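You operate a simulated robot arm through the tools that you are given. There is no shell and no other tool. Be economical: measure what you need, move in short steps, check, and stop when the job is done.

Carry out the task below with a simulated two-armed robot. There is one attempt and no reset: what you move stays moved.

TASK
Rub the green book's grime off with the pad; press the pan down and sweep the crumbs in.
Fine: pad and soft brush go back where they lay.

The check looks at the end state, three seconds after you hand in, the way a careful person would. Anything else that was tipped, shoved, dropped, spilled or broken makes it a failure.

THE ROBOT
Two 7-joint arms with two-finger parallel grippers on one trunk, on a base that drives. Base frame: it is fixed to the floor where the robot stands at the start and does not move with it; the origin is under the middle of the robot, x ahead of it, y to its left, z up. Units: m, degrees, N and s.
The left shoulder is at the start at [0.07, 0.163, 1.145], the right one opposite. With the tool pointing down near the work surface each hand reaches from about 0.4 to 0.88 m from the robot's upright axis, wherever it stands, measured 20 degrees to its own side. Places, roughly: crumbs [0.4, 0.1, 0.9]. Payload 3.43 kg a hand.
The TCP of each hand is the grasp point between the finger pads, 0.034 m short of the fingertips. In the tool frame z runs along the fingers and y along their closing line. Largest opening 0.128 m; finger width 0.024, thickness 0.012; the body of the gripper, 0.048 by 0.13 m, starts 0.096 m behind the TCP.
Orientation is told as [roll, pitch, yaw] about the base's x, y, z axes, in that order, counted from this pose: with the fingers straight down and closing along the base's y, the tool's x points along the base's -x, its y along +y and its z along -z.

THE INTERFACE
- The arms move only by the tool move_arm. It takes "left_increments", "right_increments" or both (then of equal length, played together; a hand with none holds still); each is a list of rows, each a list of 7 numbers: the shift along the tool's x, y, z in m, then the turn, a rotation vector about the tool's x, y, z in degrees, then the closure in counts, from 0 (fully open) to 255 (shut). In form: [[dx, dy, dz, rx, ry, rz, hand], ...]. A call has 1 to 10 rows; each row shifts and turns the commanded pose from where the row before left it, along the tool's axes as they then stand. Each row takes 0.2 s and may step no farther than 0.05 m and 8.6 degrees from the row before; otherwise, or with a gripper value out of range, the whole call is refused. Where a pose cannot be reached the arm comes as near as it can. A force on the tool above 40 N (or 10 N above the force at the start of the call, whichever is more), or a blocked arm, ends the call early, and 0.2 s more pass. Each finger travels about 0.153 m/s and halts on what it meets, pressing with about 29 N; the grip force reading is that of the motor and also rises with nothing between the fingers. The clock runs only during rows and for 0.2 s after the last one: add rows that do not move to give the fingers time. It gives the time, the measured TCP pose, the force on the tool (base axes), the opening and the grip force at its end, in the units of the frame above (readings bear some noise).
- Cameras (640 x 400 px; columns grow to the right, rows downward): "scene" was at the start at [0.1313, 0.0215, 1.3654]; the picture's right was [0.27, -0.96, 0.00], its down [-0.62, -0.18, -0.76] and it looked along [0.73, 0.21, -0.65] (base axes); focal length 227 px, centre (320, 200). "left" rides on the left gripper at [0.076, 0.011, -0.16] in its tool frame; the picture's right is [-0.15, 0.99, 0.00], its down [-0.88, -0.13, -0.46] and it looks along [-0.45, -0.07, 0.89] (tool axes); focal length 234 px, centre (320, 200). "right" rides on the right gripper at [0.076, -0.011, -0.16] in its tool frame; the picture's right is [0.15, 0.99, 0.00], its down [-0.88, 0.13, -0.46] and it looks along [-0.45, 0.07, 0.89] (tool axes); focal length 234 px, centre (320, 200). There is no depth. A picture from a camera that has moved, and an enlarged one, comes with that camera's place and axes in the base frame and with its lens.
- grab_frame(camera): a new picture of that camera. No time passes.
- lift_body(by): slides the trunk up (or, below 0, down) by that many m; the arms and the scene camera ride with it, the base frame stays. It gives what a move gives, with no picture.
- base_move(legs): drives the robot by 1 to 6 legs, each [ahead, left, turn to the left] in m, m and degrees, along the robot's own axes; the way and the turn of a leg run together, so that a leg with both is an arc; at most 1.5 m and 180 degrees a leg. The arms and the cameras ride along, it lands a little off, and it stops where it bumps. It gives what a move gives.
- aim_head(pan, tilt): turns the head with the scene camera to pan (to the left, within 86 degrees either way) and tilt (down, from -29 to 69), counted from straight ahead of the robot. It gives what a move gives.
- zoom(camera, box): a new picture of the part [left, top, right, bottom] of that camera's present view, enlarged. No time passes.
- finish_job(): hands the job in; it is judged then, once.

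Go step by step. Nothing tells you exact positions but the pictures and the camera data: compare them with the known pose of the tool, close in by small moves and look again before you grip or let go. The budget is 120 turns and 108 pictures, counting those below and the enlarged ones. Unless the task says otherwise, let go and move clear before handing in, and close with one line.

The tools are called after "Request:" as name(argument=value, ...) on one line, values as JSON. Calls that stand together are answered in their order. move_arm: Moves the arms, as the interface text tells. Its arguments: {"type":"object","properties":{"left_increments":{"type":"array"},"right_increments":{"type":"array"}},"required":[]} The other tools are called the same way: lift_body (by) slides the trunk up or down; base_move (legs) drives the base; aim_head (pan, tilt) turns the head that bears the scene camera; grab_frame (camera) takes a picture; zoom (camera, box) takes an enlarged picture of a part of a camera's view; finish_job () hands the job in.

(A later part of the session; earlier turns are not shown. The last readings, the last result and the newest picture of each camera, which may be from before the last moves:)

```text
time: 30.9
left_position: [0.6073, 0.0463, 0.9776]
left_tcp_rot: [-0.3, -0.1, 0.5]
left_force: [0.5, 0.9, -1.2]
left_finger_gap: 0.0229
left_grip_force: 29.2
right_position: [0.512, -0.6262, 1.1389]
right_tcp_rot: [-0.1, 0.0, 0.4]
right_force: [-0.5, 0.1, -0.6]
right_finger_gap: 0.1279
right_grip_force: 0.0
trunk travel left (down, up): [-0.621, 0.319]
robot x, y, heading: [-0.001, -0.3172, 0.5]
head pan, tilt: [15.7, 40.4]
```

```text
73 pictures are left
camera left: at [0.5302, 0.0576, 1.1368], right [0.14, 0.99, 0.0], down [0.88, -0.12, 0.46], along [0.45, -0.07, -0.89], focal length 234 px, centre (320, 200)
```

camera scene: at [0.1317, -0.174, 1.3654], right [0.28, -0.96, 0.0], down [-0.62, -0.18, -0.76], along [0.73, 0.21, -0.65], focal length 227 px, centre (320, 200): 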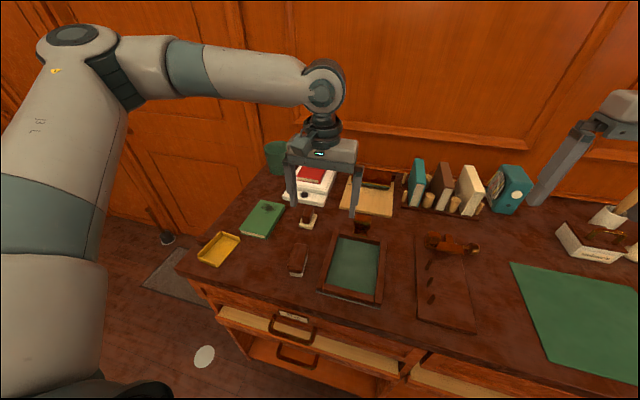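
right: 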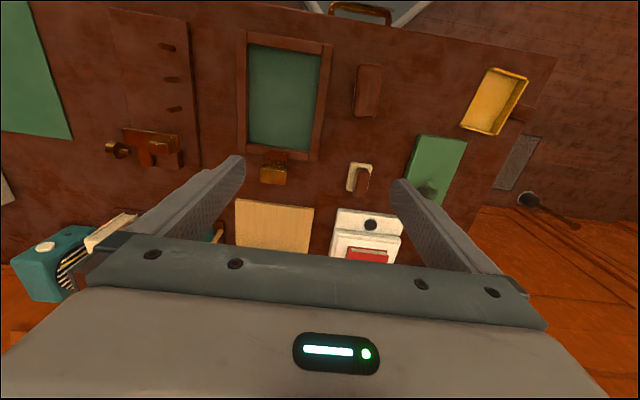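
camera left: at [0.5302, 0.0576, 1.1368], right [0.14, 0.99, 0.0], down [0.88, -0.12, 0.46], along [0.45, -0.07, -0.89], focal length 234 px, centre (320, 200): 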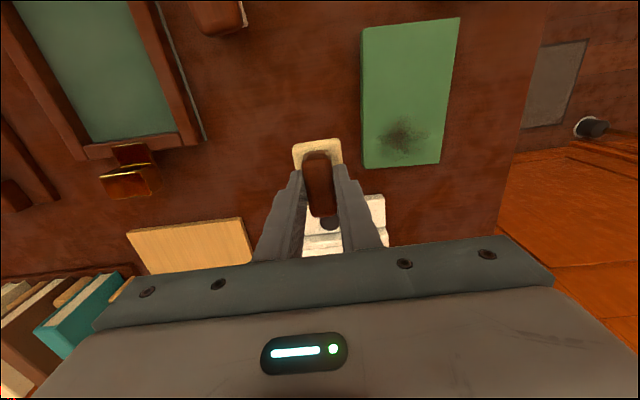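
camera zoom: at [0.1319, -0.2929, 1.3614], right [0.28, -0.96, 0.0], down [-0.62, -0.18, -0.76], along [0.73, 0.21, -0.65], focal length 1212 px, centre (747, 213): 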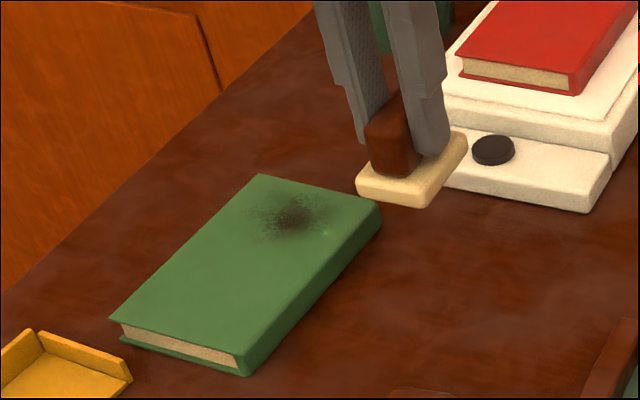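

The grime is fading, but the book slid about 1 cm. I'll use a lighter touch, pressing mainly on strokes in the opposite direction, to clean and ease it back.

Request:
move_arm(left_increments=[[0.004, 0.048, 0, 0, 0, 0, 255], [0, 0.048, 0.02, 0, 0, 0, 255], [0, 0.012, 0.0285, 0, 0, 0, 255], [0, 0, 0.002, 0, 0, 0, 255], [0, -0.015, 0, 0, 0, 0, 255], [0, -0.02, 0, 0, 0, 0, 255], [0, 0, -0.0015, 0, 0, 0, 255], [0, 0.035, 0, 0, 0, 0, 255], [0, 0, 0.0015, 0, 0, 0, 255], [0, -0.015, 0, 0, 0, 0, 255]])

Request:
move_arm(left_increments=[[0, -0.02, 0, 0, 0, 0, 255], [0, 0, -0.0015, 0, 0, 0, 255], [0, 0.035, 0, 0, 0, 0, 255], [0, 0, 0.0015, 0, 0, 0, 255], [0, -0.015, 0, 0, 0, 0, 255], [0, -0.02, 0, 0, 0, 0, 255], [0, 0, -0.031, 0, 0, 0, 255], [0, -0.035, -0.02, 0, 0, 0, 255], [0, -0.035, 0, 0, 0, 0, 255], [0, 0, 0, 0, 0, 0, 255]])

Request:
zoom(camera="scene", box=[180, 160, 300, 235])

```text
refused: row 2 steps farther than a row can; nothing moved
```

```text
time: 33.1
left_position: [0.6035, -0.0425, 1.0251]
left_tcp_rot: [-0.2, -0.1, 0.5]
left_force: [-0.7, 0.2, -1.3]
left_finger_gap: 0.0233
left_grip_force: 29.2
right_position: [0.5137, -0.6271, 1.1389]
right_tcp_rot: [-0.1, 0.0, 0.5]
right_force: [-0.1, 0.4, -0.4]
right_finger_gap: 0.1278
right_grip_force: 0.1
trunk travel left (down, up): [-0.621, 0.319]
robot x, y, heading: [0.0033, -0.3176, 0.4]
head pan, tilt: [15.7, 40.4]
```

```text
5.33 times, centred on (240, 198) of scene
camera zoom: at [0.1319, -0.2932, 1.3614], right [0.28, -0.96, 0.0], down [-0.62, -0.18, -0.76], along [0.73, 0.21, -0.65], focal length 1212 px, centre (747, 213)
```

zoom: 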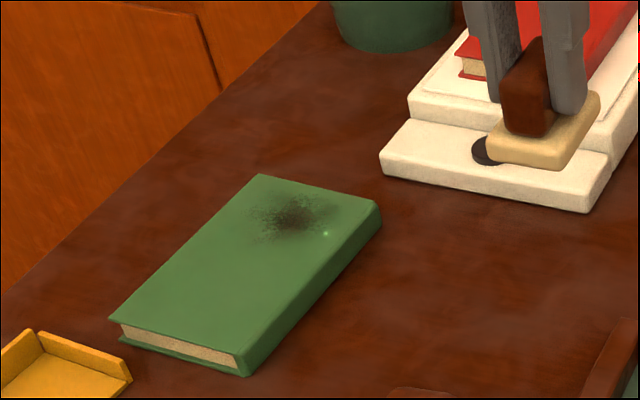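

The first call was refused and the second ran harmlessly in the air. I return to the +y end of the smudge and touch down lightly.

Request:
move_arm(left_increments=[[0.0005, 0.0397, 0.012, 0, 0, 0, 255], [0.0005, 0.0397, 0.012, 0, 0, 0, 255], [0.0005, 0.0397, 0.012, 0, 0, 0, 255], [0.0005, 0.0397, 0.012, 0, 0, 0, 255], [0, 0.0377, 0.012, 0, 0, 0, 255], [0, 0, 0.034, 0, 0, 0, 255], [0, 0, 0.0025, 0, 0, 0, 255], [0, 0, 0, 0, 0, 0, 255]])

```text
time: 35.0
left_position: [0.6003, 0.154, 0.932]
left_tcp_rot: [-0.2, -0.1, 0.5]
left_force: [0.3, -0.2, -0.1]
left_finger_gap: 0.0229
left_grip_force: 28.8
right_position: [0.5121, -0.6274, 1.1377]
right_tcp_rot: [0.0, 0.0, 0.2]
right_force: [0.4, -0.4, -0.6]
right_finger_gap: 0.1279
right_grip_force: 0.0
trunk travel left (down, up): [-0.621, 0.319]
robot x, y, heading: [0.0021, -0.3139, 0.3]
head pan, tilt: [15.7, 40.4]
```

Request:
move_arm(left_increments=[[0, 0, 0.0045, 0, 0, 0, 255], [0, -0.018, 0, 0, 0, 0, 255], [0, -0.018, 0, 0, 0, 0, 255], [0, 0, -0.003, 0, 0, 0, 255], [0, 0.036, 0, 0, 0, 0, 255], [0, 0, 0.003, 0, 0, 0, 255], [0, -0.018, 0, 0, 0, 0, 255], [0, -0.018, 0, 0, 0, 0, 255], [0, 0, 0, 0, 0, 0, 255]])

Request:
zoom(camera="scene", box=[180, 160, 300, 235])

```text
time: 37.0
left_position: [0.6015, 0.1158, 0.9275]
left_tcp_rot: [-0.3, 0.0, 0.5]
left_force: [0.4, 0.0, 1.3]
left_finger_gap: 0.023
left_grip_force: 28.5
right_position: [0.5125, -0.6274, 1.138]
right_tcp_rot: [0.1, -0.1, 0.4]
right_force: [1.0, 0.6, -0.9]
right_finger_gap: 0.1278
right_grip_force: 0.2
trunk travel left (down, up): [-0.621, 0.319]
robot x, y, heading: [0.0038, -0.3161, 0.8]
head pan, tilt: [15.7, 40.4]
```

```text
5.33 times, centred on (240, 198) of scene
camera zoom: at [0.1324, -0.2943, 1.3614], right [0.28, -0.96, 0.0], down [-0.62, -0.18, -0.76], along [0.73, 0.21, -0.65], focal length 1212 px, centre (747, 213)
```

zoom: 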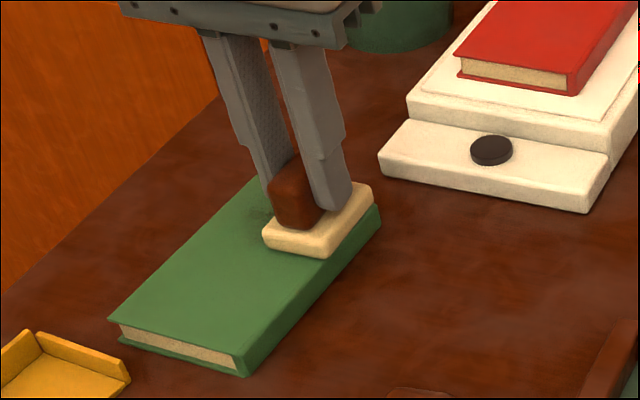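

Light touch doesn't move the book. I press slightly firmer on the −y strokes.

Request:
move_arm(left_increments=[[0, 0, -0.003, 0, 0, 0, 255], [0, 0.038, 0, 0, 0, 0, 255], [0, 0, 0.0042, 0, 0, 0, 255], [0, -0.019, 0, 0, 0, 0, 255], [0, -0.019, 0, 0, 0, 0, 255], [0, 0, -0.003, 0, 0, 0, 255], [0, 0.038, 0, 0, 0, 0, 255], [0, 0, 0.003, 0, 0, 0, 255], [0, -0.019, 0, 0, 0, 0, 255], [0, -0.019, 0, 0, 0, 0, 255]])

Request:
zoom(camera="scene", box=[180, 160, 300, 235])

```text
time: 39.1
left_position: [0.6026, 0.1187, 0.9265]
left_tcp_rot: [-0.2, -0.4, 0.6]
left_force: [0.8, 6.0, 15.9]
left_finger_gap: 0.023
left_grip_force: 29.1
right_position: [0.5106, -0.6263, 1.1379]
right_tcp_rot: [-0.1, -0.2, 0.4]
right_force: [0.3, -0.4, 0.3]
right_finger_gap: 0.1282
right_grip_force: 0.0
trunk travel left (down, up): [-0.621, 0.319]
robot x, y, heading: [-0.0007, -0.3169, 0.3]
head pan, tilt: [15.7, 40.4]
```

```text
5.33 times, centred on (240, 198) of scene
camera zoom: at [0.1309, -0.2947, 1.3618], right [0.28, -0.96, 0.0], down [-0.62, -0.18, -0.76], along [0.73, 0.21, -0.65], focal length 1212 px, centre (747, 213)
```

zoom: 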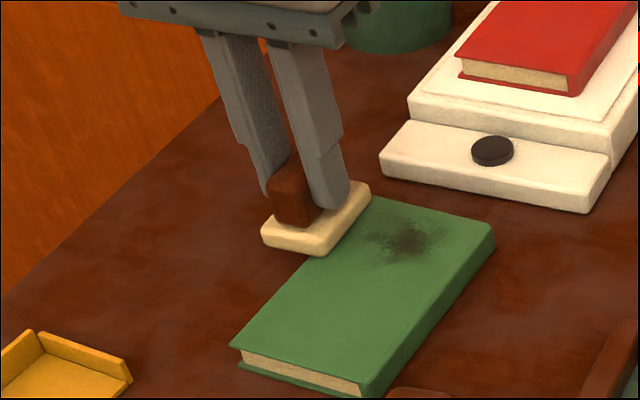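

At ~15 N the book is dragged along with the pad, so it moved about 7 cm toward −y. I lift and look before dragging it back carefully.

Request:
move_arm(left_increments=[[0, 0, -0.03, 0, 0, 0, 255], [0, 0, -0.02, 0, 0, 0, 255], [0, 0, 0, 0, 0, 0, 255]])

Request:
grab_frame(camera="left")

Request:
zoom(camera="scene", box=[180, 160, 340, 260])

```text
time: 40.0
left_position: [0.6026, 0.1186, 0.9768]
left_tcp_rot: [-0.2, 0.0, 0.5]
left_force: [-0.1, 0.5, -1.0]
left_finger_gap: 0.0231
left_grip_force: 29.3
right_position: [0.5124, -0.6269, 1.1378]
right_tcp_rot: [0.0, 0.0, 0.5]
right_force: [-0.2, -0.3, 0.7]
right_finger_gap: 0.1281
right_grip_force: 0.1
trunk travel left (down, up): [-0.621, 0.319]
robot x, y, heading: [0.0001, -0.3166, 0.9]
head pan, tilt: [15.7, 40.4]
```

```text
69 pictures are left
camera left: at [0.5263, 0.1296, 1.135], right [0.14, 0.99, 0.0], down [0.88, -0.12, 0.46], along [0.45, -0.07, -0.89], focal length 234 px, centre (320, 200)
```

left: 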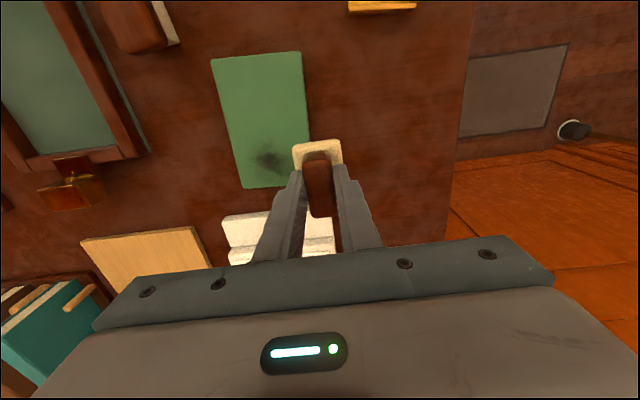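

```text
4.00 times, centred on (260, 210) of scene
camera zoom: at [0.1333, -0.2942, 1.3612], right [0.28, -0.96, 0.0], down [-0.62, -0.18, -0.76], along [0.73, 0.21, -0.65], focal length 909 px, centre (560, 160)
```

zoom: 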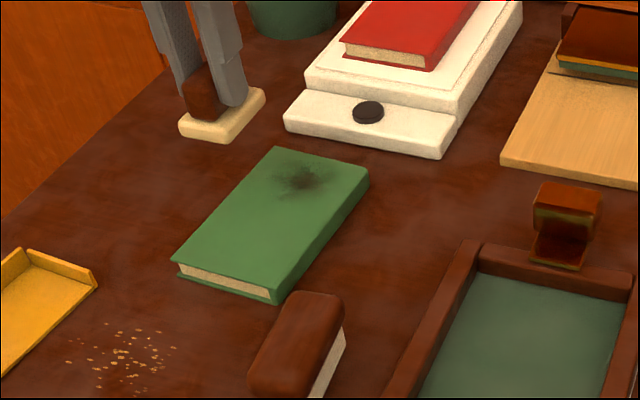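

The brush is untouched. The smudge is now near (0.600, 0.055); I'll clean here with a light touch (which did not move the book), then drag the book back once at the end.

Request:
move_arm(left_increments=[[0.002, -0.032, 0, 0, 0, 0, 255], [0, -0.0315, 0.02, 0, 0, 0, 255], [0, 0, 0.0275, 0, 0, 0, 255], [0, 0, 0.0012, 0, 0, 0, 255], [0, 0.018, 0, 0, 0, 0, 255], [0, -0.018, 0, 0, 0, 0, 255], [0, -0.018, 0, 0, 0, 0, 255], [0, 0.018, 0, 0, 0, 0, 255], [0, 0, 0, 0, 0, 0, 255]])

Request:
zoom(camera="scene", box=[180, 160, 340, 260])

```text
time: 42.0
left_position: [0.6031, 0.0525, 0.929]
left_tcp_rot: [0.0, 0.1, 0.5]
left_force: [-0.2, 0.7, 0.4]
left_finger_gap: 0.0228
left_grip_force: 28.9
right_position: [0.5132, -0.6283, 1.1369]
right_tcp_rot: [0.2, 0.0, 0.5]
right_force: [0.4, -0.2, -0.6]
right_finger_gap: 0.1281
right_grip_force: 0.1
trunk travel left (down, up): [-0.621, 0.319]
robot x, y, heading: [0.0036, -0.3188, 0.6]
head pan, tilt: [15.7, 40.4]
```

```text
4.00 times, centred on (260, 210) of scene
camera zoom: at [0.1328, -0.2956, 1.3613], right [0.28, -0.96, 0.0], down [-0.62, -0.18, -0.76], along [0.73, 0.21, -0.65], focal length 909 px, centre (560, 160)
```

zoom: 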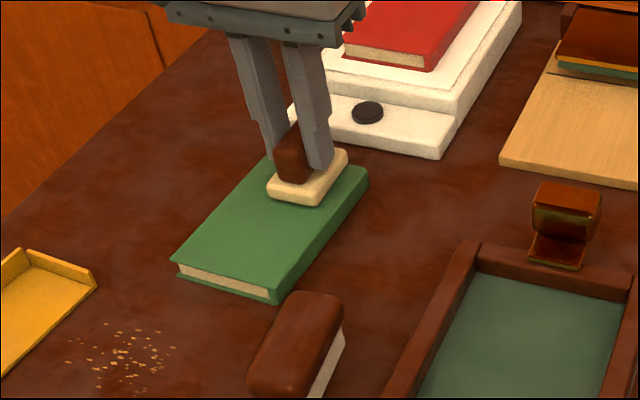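

Request:
move_arm(left_increments=[[0, 0, 0.0008, 0, 0, 0, 255], [0, 0, 0, 0, 0, 0, 255]])

Request:
move_arm(left_increments=[[0, 0, 0.0004, 0, 0, 0, 255], [0, 0, 0, 0, 0, 0, 255]])

```text
time: 42.5
left_position: [0.6015, 0.0529, 0.9275]
left_tcp_rot: [-0.2, -0.1, 0.5]
left_force: [-0.1, 0.1, -2.0]
left_finger_gap: 0.0228
left_grip_force: 28.8
right_position: [0.5133, -0.6272, 1.1383]
right_tcp_rot: [0.1, 0.1, 0.5]
right_force: [-0.2, -0.8, 0.4]
right_finger_gap: 0.1278
right_grip_force: 0.0
trunk travel left (down, up): [-0.621, 0.319]
robot x, y, heading: [-0.0023, -0.318, 0.6]
head pan, tilt: [15.7, 40.4]
```

```text
time: 43.1
left_position: [0.6029, 0.0534, 0.9267]
left_tcp_rot: [-0.2, -0.1, 0.6]
left_force: [0.4, -1.2, -0.7]
left_finger_gap: 0.0229
left_grip_force: 29.7
right_position: [0.5123, -0.6271, 1.1377]
right_tcp_rot: [-0.1, 0.0, 0.4]
right_force: [-0.3, -0.3, 0.7]
right_finger_gap: 0.1279
right_grip_force: 0.0
trunk travel left (down, up): [-0.621, 0.319]
robot x, y, heading: [0.0008, -0.3154, 0.4]
head pan, tilt: [15.7, 40.4]
```

Request:
move_arm(left_increments=[[0, 0, 0.0005, 0, 0, 0, 255], [0, 0, 0, 0, 0, 0, 255]])

Request:
move_arm(left_increments=[[0, 0, 0.0005, 0, 0, 0, 255], [0, 0, 0, 0, 0, 0, 255]])

Request:
move_arm(left_increments=[[0, 0, 0.0004, 0, 0, 0, 255], [0, 0, 0, 0, 0, 0, 255]])

```text
time: 43.8
left_position: [0.6018, 0.054, 0.9272]
left_tcp_rot: [-0.3, -0.2, 0.6]
left_force: [0.8, 0.9, 2.7]
left_finger_gap: 0.0231
left_grip_force: 29.5
right_position: [0.5133, -0.6272, 1.1382]
right_tcp_rot: [0.0, 0.0, 0.3]
right_force: [-0.2, -0.5, -0.6]
right_finger_gap: 0.128
right_grip_force: 0.1
trunk travel left (down, up): [-0.621, 0.319]
robot x, y, heading: [0.0014, -0.3169, 0.5]
head pan, tilt: [15.7, 40.4]
```

```text
time: 44.4
left_position: [0.6018, 0.0537, 0.928]
left_tcp_rot: [-0.2, -0.3, 0.5]
left_force: [3.2, 0.2, 8.3]
left_finger_gap: 0.0229
left_grip_force: 28.7
right_position: [0.5123, -0.6284, 1.1383]
right_tcp_rot: [0.0, 0.0, 0.4]
right_force: [0.4, -0.3, 0.3]
right_finger_gap: 0.1281
right_grip_force: 0.1
trunk travel left (down, up): [-0.621, 0.319]
robot x, y, heading: [0.0053, -0.316, 0.3]
head pan, tilt: [15.7, 40.4]
```

```text
time: 45.0
left_position: [0.6021, 0.0535, 0.9258]
left_tcp_rot: [-0.2, -0.2, 0.6]
left_force: [3.2, -0.5, 12.5]
left_finger_gap: 0.023
left_grip_force: 29.2
right_position: [0.5131, -0.6282, 1.1387]
right_tcp_rot: [0.0, -0.1, 0.3]
right_force: [0.5, -0.9, -0.6]
right_finger_gap: 0.128
right_grip_force: 0.1
trunk travel left (down, up): [-0.621, 0.319]
robot x, y, heading: [0.0047, -0.3189, 0.2]
head pan, tilt: [15.7, 40.4]
```

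Stiffness is about 10 N/mm. I back off to ~3 N and stroke both ways.

Request:
move_arm(left_increments=[[0, 0, -0.0008, 0, 0, 0, 255], [0, 0.018, 0, 0, 0, 0, 255], [0, -0.018, 0, 0, 0, 0, 255], [0, -0.018, 0, 0, 0, 0, 255], [0, 0.018, 0, 0, 0, 0, 255], [0, 0.018, 0, 0, 0, 0, 255], [0, -0.018, 0, 0, 0, 0, 255], [0, -0.018, 0, 0, 0, 0, 255], [0, 0.018, 0, 0, 0, 0, 255], [0, 0, 0, 0, 0, 0, 255]])

Request:
zoom(camera="scene", box=[180, 160, 340, 260])

```text
time: 47.1
left_position: [0.6028, 0.0527, 0.9272]
left_tcp_rot: [-0.1, 0.0, 0.5]
left_force: [-0.6, -0.2, -0.3]
left_finger_gap: 0.0231
left_grip_force: 29.0
right_position: [0.5125, -0.6286, 1.1384]
right_tcp_rot: [-0.1, 0.0, 0.5]
right_force: [0.9, 0.6, 0.2]
right_finger_gap: 0.128
right_grip_force: 0.0
trunk travel left (down, up): [-0.621, 0.319]
robot x, y, heading: [0.002, -0.3198, 0.4]
head pan, tilt: [15.7, 40.4]
```

```text
4.00 times, centred on (260, 210) of scene
camera zoom: at [0.1327, -0.2951, 1.3612], right [0.28, -0.96, 0.0], down [-0.62, -0.18, -0.76], along [0.73, 0.21, -0.65], focal length 909 px, centre (560, 160)
```

zoom: 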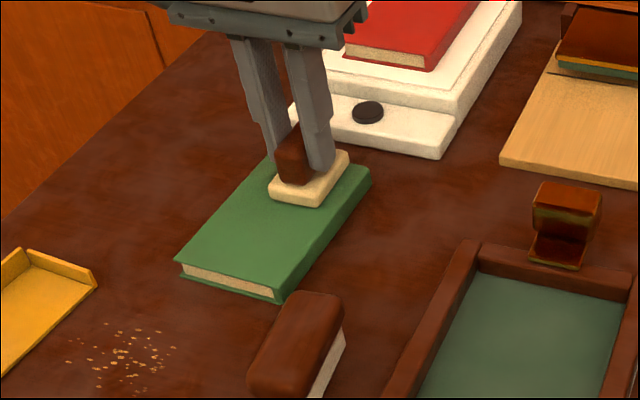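

Request:
move_arm(left_increments=[[0, 0, 0.0006, 0, 0, 0, 255], [0, 0.018, 0, 0, 0, 0, 255], [0, -0.018, 0, 0, 0, 0, 255], [0, -0.018, 0, 0, 0, 0, 255], [0, 0.018, 0, 0, 0, 0, 255], [0, 0.018, 0, 0, 0, 0, 255], [0, -0.018, 0, 0, 0, 0, 255], [0, -0.018, 0, 0, 0, 0, 255], [0, 0.018, 0, 0, 0, 0, 255], [0, 0, 0, 0, 0, 0, 255]])

Request:
zoom(camera="scene", box=[180, 160, 340, 260])

```text
time: 49.4
left_position: [0.601, 0.0517, 0.9259]
left_tcp_rot: [0.0, -0.1, 0.5]
left_force: [-0.1, -0.1, 6.9]
left_finger_gap: 0.0232
left_grip_force: 29.4
right_position: [0.512, -0.6287, 1.1384]
right_tcp_rot: [0.1, 0.0, 0.4]
right_force: [-0.4, 0.0, -0.9]
right_finger_gap: 0.128
right_grip_force: 0.1
trunk travel left (down, up): [-0.621, 0.319]
robot x, y, heading: [-0.0002, -0.318, 0.5]
head pan, tilt: [15.7, 40.4]
```

```text
4.00 times, centred on (260, 210) of scene
camera zoom: at [0.1321, -0.2957, 1.3615], right [0.28, -0.96, 0.0], down [-0.62, -0.18, -0.76], along [0.73, 0.21, -0.65], focal length 909 px, centre (560, 160)
```

zoom: 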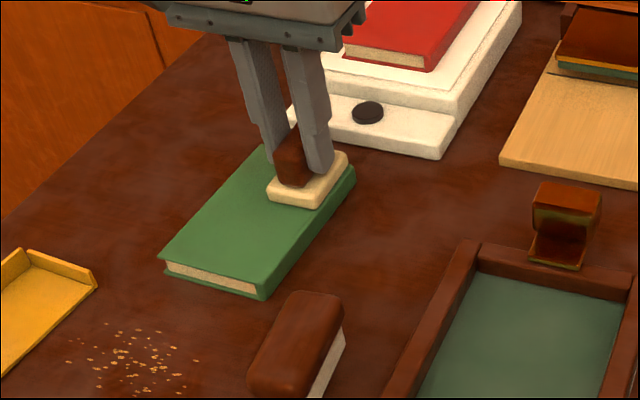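

Progress: more crumbs and the book crept back the right way. I continue, shifting the stroke centre with the book.

Request:
move_arm(left_increments=[[0, 0.02, 0, 0, 0, 0, 255], [0, 0.01, 0, 0, 0, 0, 255], [0, -0.018, 0, 0, 0, 0, 255], [0, -0.018, 0, 0, 0, 0, 255], [0, 0.018, 0, 0, 0, 0, 255], [0, 0.018, 0, 0, 0, 0, 255], [0, -0.018, 0, 0, 0, 0, 255], [0, -0.018, 0, 0, 0, 0, 255], [0, 0.018, 0, 0, 0, 0, 255], [0, 0.018, 0, 0, 0, 0, 255]])

Request:
zoom(camera="scene", box=[180, 160, 340, 260])

```text
time: 51.5
left_position: [0.6005, 0.0823, 0.9257]
left_tcp_rot: [-0.1, -0.2, 0.5]
left_force: [0.3, -5.2, 11.8]
left_finger_gap: 0.0231
left_grip_force: 29.5
right_position: [0.5113, -0.6283, 1.1383]
right_tcp_rot: [0.0, -0.1, 0.3]
right_force: [-0.6, -0.3, 0.6]
right_finger_gap: 0.1278
right_grip_force: 0.0
trunk travel left (down, up): [-0.621, 0.319]
robot x, y, heading: [0.0023, -0.3136, 0.4]
head pan, tilt: [15.7, 40.4]
```

```text
4.00 times, centred on (260, 210) of scene
camera zoom: at [0.131, -0.2956, 1.3615], right [0.28, -0.96, 0.0], down [-0.62, -0.18, -0.76], along [0.73, 0.21, -0.65], focal length 909 px, centre (560, 160)
```

zoom: 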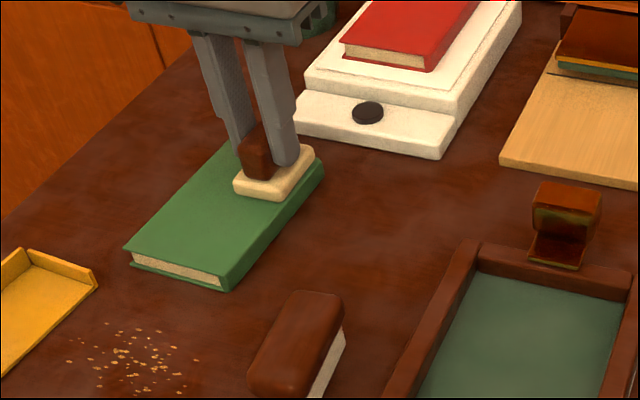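

Request:
move_arm(left_increments=[[0, 0, -0.03, 0, 0, 0, 255], [0, -0.045, -0.02, 0, 0, 0, 255], [0, -0.045, 0, 0, 0, 0, 255], [0, 0, 0, 0, 0, 0, 255]])

Request:
zoom(camera="scene", box=[180, 160, 340, 260])

Request:
grab_frame(camera="left")

```text
time: 52.5
left_position: [0.6007, -0.003, 0.9787]
left_tcp_rot: [-0.4, 0.0, 0.5]
left_force: [-1.3, -0.3, -1.5]
left_finger_gap: 0.0231
left_grip_force: 29.0
right_position: [0.5119, -0.6249, 1.1373]
right_tcp_rot: [-0.1, 0.0, 0.3]
right_force: [-0.2, -0.5, 1.1]
right_finger_gap: 0.1281
right_grip_force: 0.1
trunk travel left (down, up): [-0.621, 0.319]
robot x, y, heading: [0.0008, -0.3163, 0.6]
head pan, tilt: [15.7, 40.4]
```

```text
4.00 times, centred on (260, 210) of scene
camera zoom: at [0.1317, -0.2929, 1.3614], right [0.28, -0.96, 0.0], down [-0.62, -0.18, -0.76], along [0.73, 0.21, -0.65], focal length 909 px, centre (560, 160)
```

zoom: 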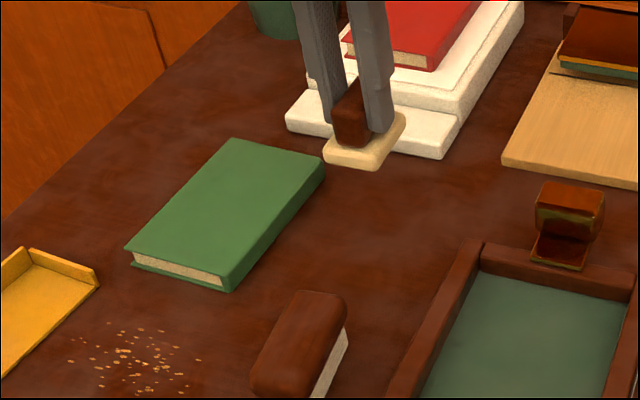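

```text
62 pictures are left
camera left: at [0.5247, 0.0088, 1.1366], right [0.14, 0.99, 0.0], down [0.88, -0.12, 0.46], along [0.45, -0.07, -0.89], focal length 234 px, centre (320, 200)
```

left: 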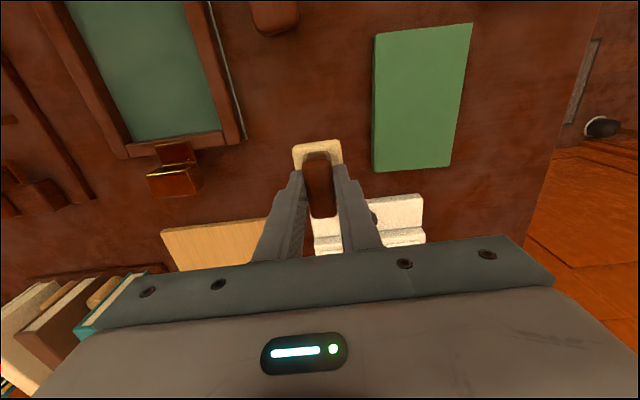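

The book is completely clean. Now I ease it back ~2.7 cm in +y and ~3.6° by pressing the pad at its centre and dragging.

Request:
move_arm(left_increments=[[0.0146, 0.036, 0, 0, 0, 0, 255], [0.0146, 0.036, 0, 0, 0, 0, 255], [0.0146, 0.036, 0, 0, 0, 0, 255], [0, 0, 0.03, 0, 0, 0, 255], [0, 0, 0.0185, 0, 0, 0, 255], [0, 0, 0, 0, 0, 0, 255]])

Request:
move_arm(left_increments=[[0, 0, 0.0012, 0, 0, 0, 255], [0, 0, 0, 0, 0, 0, 255]])

Request:
move_arm(left_increments=[[0, 0, 0.0007, 0, 0, 0, 255], [0, 0, 0, 0, 0, 0, 255]])

```text
time: 54.0
left_position: [0.5568, 0.0991, 0.9274]
left_tcp_rot: [-0.2, -0.1, 0.4]
left_force: [-0.2, 0.0, -0.2]
left_finger_gap: 0.0229
left_grip_force: 28.8
right_position: [0.5133, -0.6261, 1.1378]
right_tcp_rot: [0.1, 0.0, 0.4]
right_force: [-1.1, -0.5, -0.8]
right_finger_gap: 0.1281
right_grip_force: 0.1
trunk travel left (down, up): [-0.621, 0.319]
robot x, y, heading: [0.0037, -0.3142, 0.3]
head pan, tilt: [15.7, 40.4]
```

```text
time: 54.5
left_position: [0.5567, 0.1002, 0.9272]
left_tcp_rot: [-0.3, 0.0, 0.3]
left_force: [0.5, -0.3, 1.8]
left_finger_gap: 0.0235
left_grip_force: 29.2
right_position: [0.5128, -0.6268, 1.1378]
right_tcp_rot: [0.0, 0.0, 0.4]
right_force: [-0.2, 0.3, -0.2]
right_finger_gap: 0.1278
right_grip_force: 0.1
trunk travel left (down, up): [-0.621, 0.319]
robot x, y, heading: [0.0021, -0.3183, 0.5]
head pan, tilt: [15.7, 40.4]
```

```text
time: 55.1
left_position: [0.5576, 0.0999, 0.9271]
left_tcp_rot: [-0.3, -0.2, 0.4]
left_force: [1.3, -0.4, 7.7]
left_finger_gap: 0.0231
left_grip_force: 29.1
right_position: [0.5113, -0.6269, 1.1387]
right_tcp_rot: [0.0, 0.0, 0.3]
right_force: [0.4, 0.1, 0.5]
right_finger_gap: 0.1279
right_grip_force: 0.2
trunk travel left (down, up): [-0.621, 0.319]
robot x, y, heading: [0.0048, -0.3141, 0.2]
head pan, tilt: [15.7, 40.4]
```

Request:
move_arm(left_increments=[[0, 0, 0.001, 0, 0, 0, 255], [0, 0.009, 0, 0, 0, -1.2, 255], [0, 0.009, 0, 0, 0, -1.2, 255], [0, 0.0085, 0, 0, 0, -1.2, 255], [0, 0, 0, 0, 0, 0, 255]])

Request:
zoom(camera="scene", box=[180, 160, 340, 260])

```text
time: 56.4
left_position: [0.5556, 0.126, 0.9268]
left_tcp_rot: [-0.1, -0.2, 4.0]
left_force: [0.9, -7.8, 14.9]
left_finger_gap: 0.0231
left_grip_force: 29.2
right_position: [0.5116, -0.6278, 1.1376]
right_tcp_rot: [0.1, -0.1, 0.4]
right_force: [0.9, 0.4, 1.1]
right_finger_gap: 0.1279
right_grip_force: 0.1
trunk travel left (down, up): [-0.621, 0.319]
robot x, y, heading: [0.0012, -0.3167, 0.3]
head pan, tilt: [15.7, 40.4]
```

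```text
4.00 times, centred on (260, 210) of scene
camera zoom: at [0.1312, -0.2969, 1.3616], right [0.28, -0.96, 0.0], down [-0.62, -0.18, -0.76], along [0.73, 0.21, -0.65], focal length 909 px, centre (560, 160)
```

zoom: 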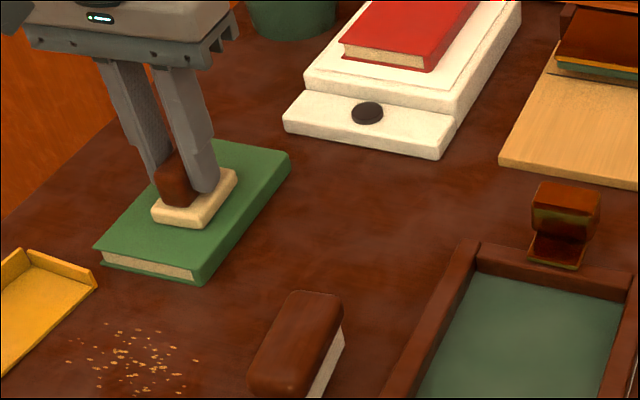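

The book is back within ~2 mm of its original outline. I lift the pad and carry it back over its original place.

Request:
move_arm(left_increments=[[0, 0, -0.03, 0, 0, 0, 255], [0, 0, -0.03, 0, 0, 1.8, 255], [0, 0, 0, 0, 0, 1.8, 255], [-0.0104, -0.0315, 0, 0, 0, 0, 255], [-0.0104, -0.0315, 0, 0, 0, 0, 255], [-0.0104, -0.0315, 0, 0, 0, 0, 255], [-0.0104, -0.0315, 0, 0, 0, 0, 255], [0, 0, 0.045, 0, 0, 0, 255], [0, 0, 0, 0, 0, 0, 255]])

Request:
zoom(camera="scene", box=[230, 170, 330, 232])

```text
time: 58.4
left_position: [0.6006, 0.0041, 0.9419]
left_tcp_rot: [-0.2, -0.1, 0.6]
left_force: [0.0, -1.0, -1.1]
left_finger_gap: 0.0227
left_grip_force: 28.9
right_position: [0.5124, -0.6273, 1.1384]
right_tcp_rot: [0.0, 0.0, 0.4]
right_force: [-0.1, -0.7, 0.8]
right_finger_gap: 0.1278
right_grip_force: 0.1
trunk travel left (down, up): [-0.621, 0.319]
robot x, y, heading: [-0.002, -0.3171, 0.5]
head pan, tilt: [15.7, 40.4]
```

```text
6.40 times, centred on (280, 201) of scene
camera zoom: at [0.1318, -0.2951, 1.3615], right [0.28, -0.96, 0.0], down [-0.62, -0.18, -0.76], along [0.73, 0.21, -0.65], focal length 1455 px, centre (576, 194)
```

zoom: 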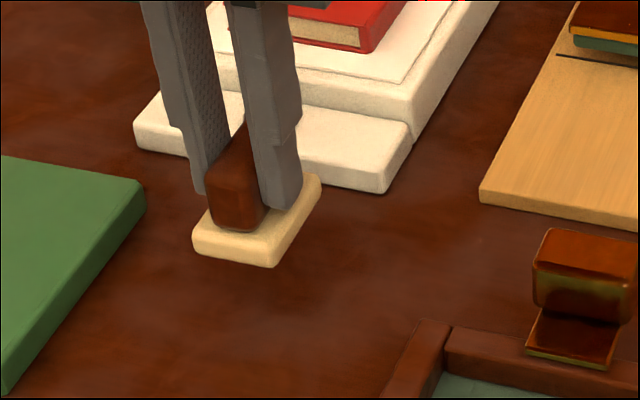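

Request:
move_arm(left_increments=[[0.003, -0.006, 0.015, 0, 0, 0, 255], [0, 0, 0.012, 0, 0, 0, 255], [0, 0, 0, 0, 0, 0, 255]])

Request:
zoom(camera="scene", box=[230, 170, 330, 232])

```text
time: 59.1
left_position: [0.5969, -0.0025, 0.9141]
left_tcp_rot: [-0.2, -0.1, 0.5]
left_force: [-0.3, 0.2, 0.0]
left_finger_gap: 0.0231
left_grip_force: 29.0
right_position: [0.5123, -0.6267, 1.1385]
right_tcp_rot: [0.0, 0.0, 0.4]
right_force: [-0.2, 0.0, 0.6]
right_finger_gap: 0.128
right_grip_force: 0.1
trunk travel left (down, up): [-0.621, 0.319]
robot x, y, heading: [0.0012, -0.3176, 0.3]
head pan, tilt: [15.7, 40.4]
```

```text
6.40 times, centred on (280, 201) of scene
camera zoom: at [0.1325, -0.2943, 1.3613], right [0.28, -0.96, 0.0], down [-0.62, -0.18, -0.76], along [0.73, 0.21, -0.65], focal length 1455 px, centre (576, 194)
```

zoom: 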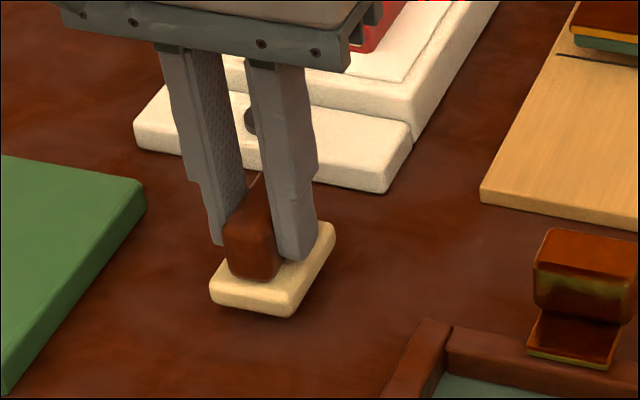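

Lined up with its former outline. I lower the last few mm and check force.

Request:
move_arm(left_increments=[[0, 0, 0.004, 0, 0, 0, 255], [0, 0, 0.0015, 0, 0, 0, 255], [0, 0, 0, 0, 0, 0, 255]])

Request:
move_arm(left_increments=[[0, 0, 0.001, 0, 0, 0, 255], [0, 0, 0, 0, 0, 0, 255]])

```text
time: 60.0
left_position: [0.5962, -0.0039, 0.9076]
left_tcp_rot: [-0.2, -0.1, 0.5]
left_force: [-0.9, 0.4, -1.6]
left_finger_gap: 0.0232
left_grip_force: 28.7
right_position: [0.5126, -0.627, 1.1364]
right_tcp_rot: [0.0, 0.1, 0.4]
right_force: [0.2, 0.2, -0.5]
right_finger_gap: 0.1282
right_grip_force: 0.0
trunk travel left (down, up): [-0.621, 0.319]
robot x, y, heading: [0.002, -0.3156, 0.3]
head pan, tilt: [15.7, 40.4]
```

```text
time: 60.5
left_position: [0.5959, -0.0029, 0.9063]
left_tcp_rot: [-0.1, 0.0, 0.4]
left_force: [0.3, 0.4, 0.0]
left_finger_gap: 0.0232
left_grip_force: 28.7
right_position: [0.513, -0.6273, 1.1382]
right_tcp_rot: [0.0, 0.0, 0.4]
right_force: [-0.6, 0.4, -0.4]
right_finger_gap: 0.128
right_grip_force: 0.1
trunk travel left (down, up): [-0.621, 0.319]
robot x, y, heading: [0.0006, -0.3199, 0.5]
head pan, tilt: [15.7, 40.4]
```

Request:
move_arm(left_increments=[[0, 0, 0.001, 0, 0, 0, 255], [0, 0, 0, 0, 0, 0, 255]])

Request:
zoom(camera="scene", box=[230, 170, 330, 232])

```text
time: 61.1
left_position: [0.5958, -0.0035, 0.9068]
left_tcp_rot: [-0.2, -0.2, 0.5]
left_force: [1.0, 0.7, 4.6]
left_finger_gap: 0.0233
left_grip_force: 28.5
right_position: [0.5121, -0.6272, 1.1391]
right_tcp_rot: [0.0, 0.0, 0.4]
right_force: [0.2, 1.0, 0.0]
right_finger_gap: 0.1281
right_grip_force: 0.1
trunk travel left (down, up): [-0.621, 0.319]
robot x, y, heading: [0.0036, -0.3136, 0.3]
head pan, tilt: [15.7, 40.4]
```

```text
6.40 times, centred on (280, 201) of scene
camera zoom: at [0.1322, -0.2947, 1.3615], right [0.28, -0.96, 0.0], down [-0.62, -0.18, -0.76], along [0.73, 0.21, -0.65], focal length 1455 px, centre (576, 194)
```

zoom: 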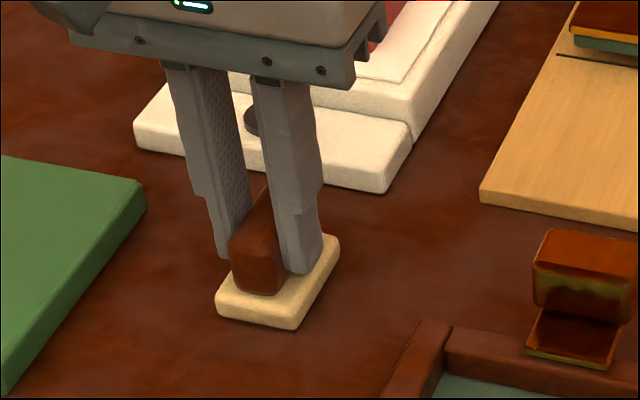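

In contact, but ~3 mm too far right; I nudge it +y by 3 mm, set it down, release and rise.

Request:
move_arm(left_increments=[[0, 0, -0.003, 0, 0, 0, 255], [-0.0005, 0.003, 0, 0, 0, 0, 255], [0, 0, 0.0025, 0, 0, 0, 255], [0, 0, 0, 0, 0, 0, 255], [0, 0, 0, 0, 0, 0, 110], [0, 0, 0, 0, 0, 0, 110], [0, 0, -0.04, 0, 0, 0, 110], [0, 0, -0.045, 0, 0, 0, 110], [0, 0, 0, 0, 0, 0, 110]])

Request:
zoom(camera="scene", box=[230, 170, 330, 232])

```text
time: 63.1
left_position: [0.5966, -0.0015, 0.9905]
left_tcp_rot: [-0.2, -0.1, 0.4]
left_force: [-0.6, -0.2, -0.4]
left_finger_gap: 0.0727
left_grip_force: 0.0
right_position: [0.5125, -0.6268, 1.1376]
right_tcp_rot: [0.1, 0.0, 0.4]
right_force: [-0.9, 0.7, 0.4]
right_finger_gap: 0.1279
right_grip_force: 0.1
trunk travel left (down, up): [-0.621, 0.319]
robot x, y, heading: [0.0024, -0.3177, 0.4]
head pan, tilt: [15.7, 40.4]
```

```text
6.40 times, centred on (280, 201) of scene
camera zoom: at [0.1335, -0.2941, 1.3612], right [0.28, -0.96, 0.0], down [-0.62, -0.18, -0.76], along [0.73, 0.21, -0.65], focal length 1455 px, centre (576, 194)
```

zoom: 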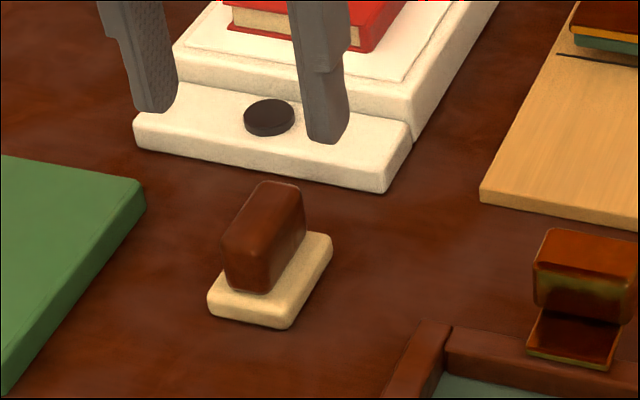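

The pad sits exactly where it lay. Next I move the base left and slightly back so that the right hand can work the brush and the left hand the pan.

Request:
base_move(legs=[[-0.08, 0.52, 0]])

Request:
aim_head(pan=0, tilt=50)

Request:
grab_frame(camera="scene")

```text
time: 66.2
left_position: [0.5199, 0.4984, 0.9906]
left_tcp_rot: [-0.1, -0.1, -0.3]
left_force: [-0.3, 0.6, 1.2]
left_finger_gap: 0.0728
left_grip_force: 0.0
right_position: [0.427, -0.1274, 1.138]
right_tcp_rot: [0.0, -0.1, -0.3]
right_force: [0.2, 0.2, -0.6]
right_finger_gap: 0.1282
right_grip_force: 0.0
trunk travel left (down, up): [-0.621, 0.319]
robot x, y, heading: [-0.0769, 0.1907, -0.0]
head pan, tilt: [15.7, 40.4]
```

```text
time: 66.9
left_position: [0.5189, 0.4971, 0.9901]
left_tcp_rot: [-0.2, -0.1, -0.3]
left_force: [-0.2, 0.3, -0.6]
left_finger_gap: 0.0731
left_grip_force: 0.1
right_position: [0.4274, -0.1268, 1.1382]
right_tcp_rot: [-0.1, 0.0, -0.3]
right_force: [-0.1, 0.4, -0.3]
right_finger_gap: 0.128
right_grip_force: 0.1
trunk travel left (down, up): [-0.621, 0.319]
robot x, y, heading: [-0.0822, 0.1894, -0.6]
head pan, tilt: [0.0, 50.0]
```

```text
56 pictures are left
camera scene: at [0.047, 0.1881, 1.3478], right [0.0, -1.0, 0.0], down [-0.77, 0.0, -0.64], along [0.64, 0.0, -0.77], focal length 227 px, centre (320, 200)
```

scene: 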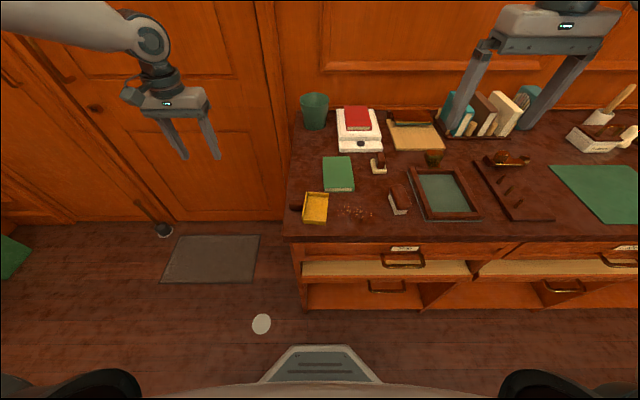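

Request:
zoom(camera="scene", box=[280, 170, 420, 257])

```text
4.57 times, centred on (350, 214) of scene
camera zoom: at [0.047, 0.1881, 1.3478], right [0.0, -1.0, 0.0], down [-0.77, 0.0, -0.64], along [0.64, 0.0, -0.77], focal length 1039 px, centre (183, 138)
```

zoom: 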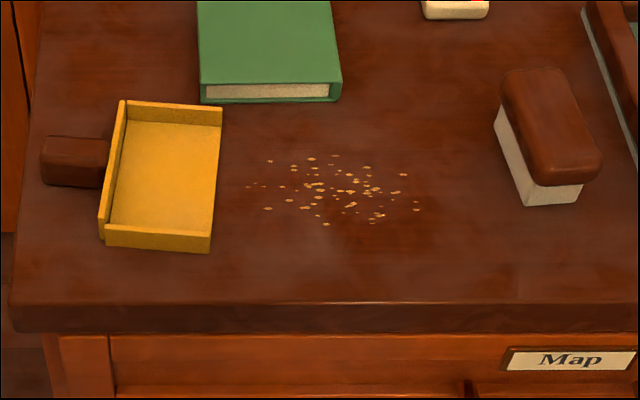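

Clear view: crumbs spread over x 0.396–0.447, y 0.048–0.149; pan opening at y≈0.17 (x 0.38–0.465); its handle around (0.43, 0.253); brush around (0.44, −0.025). I hover the right hand over the brush.

Request:
move_arm(right_increments=[[-0.0044, 0.0255, 0.0295, 0, 0, 0, 100], [-0.0044, 0.0255, 0.0295, 0, 0, 0, 100], [-0.0044, 0.0255, 0.0295, 0, 0, 0, 100], [-0.0044, 0.0255, 0.0295, 0, 0, 0, 100], [0, 0, 0, 0, 0, 0, 100]])

Request:
grab_frame(camera="right")

Request:
zoom(camera="right", box=[240, 90, 400, 190])

```text
time: 68.1
left_position: [0.5173, 0.4976, 0.9911]
left_tcp_rot: [-0.3, -0.1, -0.3]
left_force: [-0.1, -0.2, -0.1]
left_finger_gap: 0.0728
left_grip_force: 0.1
right_position: [0.4437, -0.0261, 1.0212]
right_tcp_rot: [0.0, -0.1, -0.4]
right_force: [-0.5, -0.7, -0.7]
right_finger_gap: 0.0781
right_grip_force: 0.1
trunk travel left (down, up): [-0.621, 0.319]
robot x, y, heading: [-0.0788, 0.188, -0.4]
head pan, tilt: [0.0, 50.0]
```

```text
54 pictures are left
camera right: at [0.3682, -0.0374, 1.1808], right [-0.14, 0.99, 0.0], down [0.88, 0.12, 0.46], along [0.45, 0.06, -0.89], focal length 234 px, centre (320, 200)
```

right: 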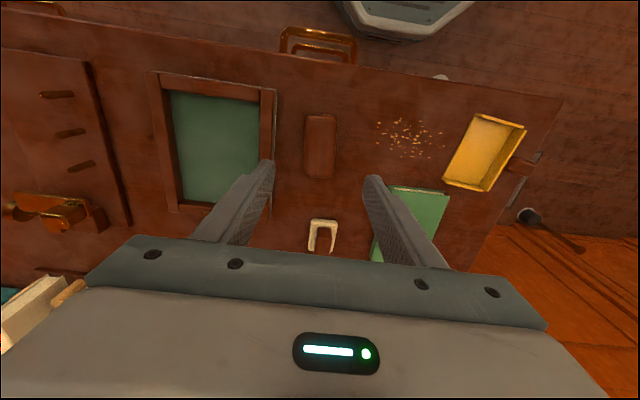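

```text
4.00 times, centred on (320, 140) of right
camera zoom: at [0.3682, -0.0374, 1.1808], right [-0.14, 0.99, 0.0], down [0.88, 0.12, 0.46], along [0.45, 0.06, -0.89], focal length 937 px, centre (320, 440)
```

zoom: 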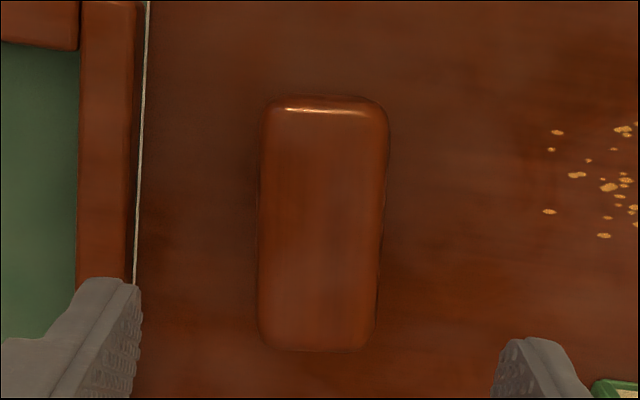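

The brush is 0.039 wide, centred (0.4405, −0.027), yaw about +6.5°, top near 0.89. To give the arms better inward reach I lower the trunk 0.18 m while raising the hands.

Request:
move_arm(left_increments=[[0, 0, -0.036, 0, 0, 0, 100], [0, 0, -0.036, 0, 0, 0, 100], [0, 0, -0.036, 0, 0, 0, 100], [0, 0, -0.036, 0, 0, 0, 100], [0, 0, -0.036, 0, 0, 0, 100]], right_increments=[[0, 0, -0.036, 0, 0, 0, 130], [0, 0, -0.036, 0, 0, 0, 130], [0, 0, -0.036, 0, 0, 0, 130], [0, 0, -0.036, 0, 0, 0, 130], [0, 0, -0.036, 0, 0, -6.9, 130]])

Request:
lift_body(by=-0.18)

Request:
grab_frame(camera="scene")

```text
time: 69.3
left_position: [0.5186, 0.4994, 1.1731]
left_tcp_rot: [-0.2, -0.1, -0.4]
left_force: [-0.9, 0.2, 0.5]
left_finger_gap: 0.0775
left_grip_force: 0.1
right_position: [0.4474, -0.0235, 1.2004]
right_tcp_rot: [0.0, 0.0, 6.7]
right_force: [-0.6, -0.4, 0.4]
right_finger_gap: 0.0628
right_grip_force: 0.1
trunk travel left (down, up): [-0.621, 0.319]
robot x, y, heading: [-0.0807, 0.188, -0.4]
head pan, tilt: [0.0, 50.0]
```

```text
time: 71.3
left_position: [0.5194, 0.4992, 0.9916]
left_tcp_rot: [-0.3, -0.1, -0.3]
left_force: [0.1, 0.0, 0.6]
left_finger_gap: 0.0778
left_grip_force: 0.0
right_position: [0.4484, -0.0242, 1.0213]
right_tcp_rot: [0.2, 0.0, 6.5]
right_force: [0.4, 0.1, -0.2]
right_finger_gap: 0.0629
right_grip_force: 0.1
trunk travel left (down, up): [-0.441, 0.499]
robot x, y, heading: [-0.076, 0.1917, -0.3]
head pan, tilt: [0.0, 50.0]
```

```text
52 pictures are left
camera scene: at [0.0468, 0.1881, 1.1678], right [-0.01, -1.0, 0.0], down [-0.77, 0.0, -0.64], along [0.64, 0.0, -0.77], focal length 227 px, centre (320, 200)
```

scene: 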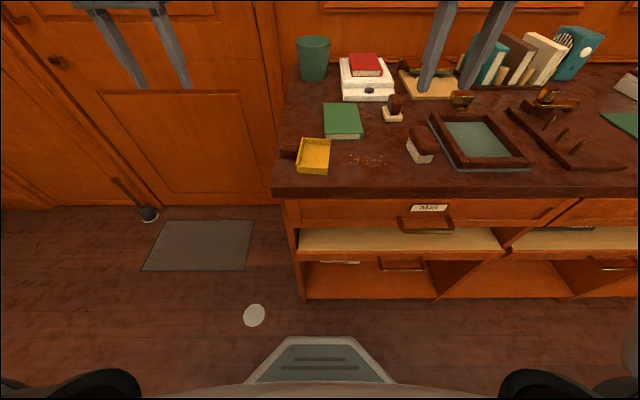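

Now a quick reach test: I send the empty right hand to above the crumb/pan boundary at z≈0.96.

Request:
move_arm(right_increments=[[-0.0023, 0.0348, 0.012, 0, 0, 0, 130], [-0.0023, 0.0348, 0.012, 0, 0, 0, 130], [-0.0023, 0.0348, 0.012, 0, 0, 0, 130], [-0.0023, 0.0348, 0.012, 0, 0, 0, 130], [-0.0023, 0.0348, 0.012, 0, 0, 0, 130], [0, 0, 0, 0, 0, 0, 130]])

```text
time: 72.7
left_position: [0.5213, 0.4972, 0.9924]
left_tcp_rot: [0.0, -0.2, -0.3]
left_force: [0.8, -0.5, -0.5]
left_finger_gap: 0.0778
left_grip_force: 0.1
right_position: [0.4418, 0.1496, 0.9607]
right_tcp_rot: [0.1, 0.0, 6.6]
right_force: [-0.6, -0.9, -0.3]
right_finger_gap: 0.0628
right_grip_force: 0.0
trunk travel left (down, up): [-0.441, 0.499]
robot x, y, heading: [-0.0796, 0.1888, -0.3]
head pan, tilt: [0.0, 50.0]
```

Reach is fine with the trunk lowered. I return over the brush at z≈0.96 for a close alignment check.

Request:
move_arm(right_increments=[[0.0053, -0.0439, 0, 0, 0, 0, 130], [0.0053, -0.0439, 0, 0, 0, 0, 130], [0.0053, -0.0439, 0, 0, 0, 0, 130], [0.0053, -0.0439, 0, 0, 0, 0, 130], [0, 0, 0, 0, 0, 0, 130]])

Request:
zoom(camera="right", box=[240, 90, 400, 190])

Request:
zoom(camera="scene", box=[280, 90, 480, 215])

```text
time: 73.9
left_position: [0.5202, 0.4991, 0.9908]
left_tcp_rot: [-0.3, -0.1, -0.2]
left_force: [0.0, -1.4, 0.6]
left_finger_gap: 0.0779
left_grip_force: 0.2
right_position: [0.4376, -0.0295, 0.9574]
right_tcp_rot: [-0.1, -0.1, 6.6]
right_force: [-0.3, 0.3, -0.4]
right_finger_gap: 0.0626
right_grip_force: 0.0
trunk travel left (down, up): [-0.441, 0.499]
robot x, y, heading: [-0.0834, 0.1898, -0.3]
head pan, tilt: [0.0, 50.0]
```

```text
4.00 times, centred on (320, 140) of right
camera zoom: at [0.3637, -0.0497, 1.1183], right [-0.26, 0.97, 0.0], down [0.86, 0.23, 0.46], along [0.44, 0.12, -0.89], focal length 937 px, centre (320, 440)
```

zoom: 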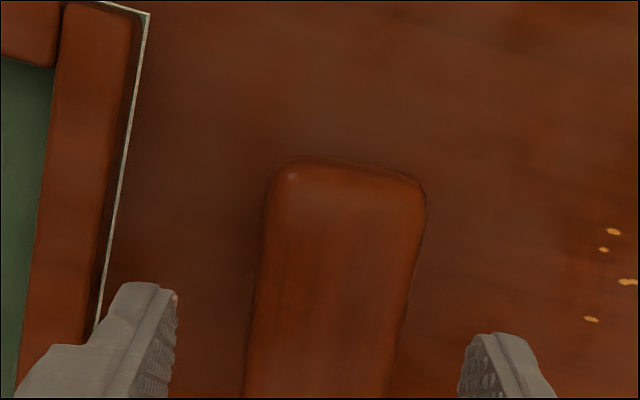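

```text
3.20 times, centred on (380, 152) of scene
camera zoom: at [0.0475, 0.1892, 1.1677], right [-0.01, -1.0, 0.0], down [-0.77, 0.0, -0.64], along [0.64, 0.0, -0.77], focal length 727 px, centre (128, 352)
```

zoom: 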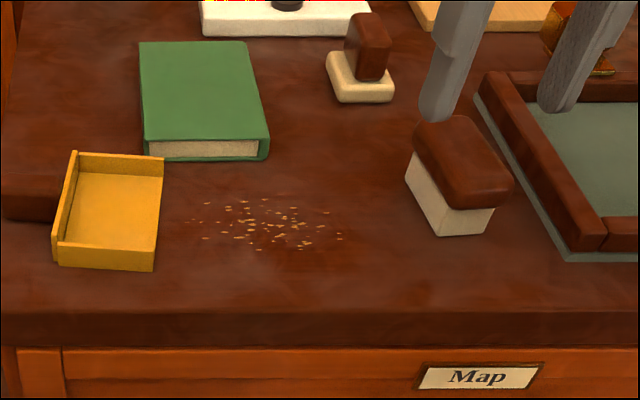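

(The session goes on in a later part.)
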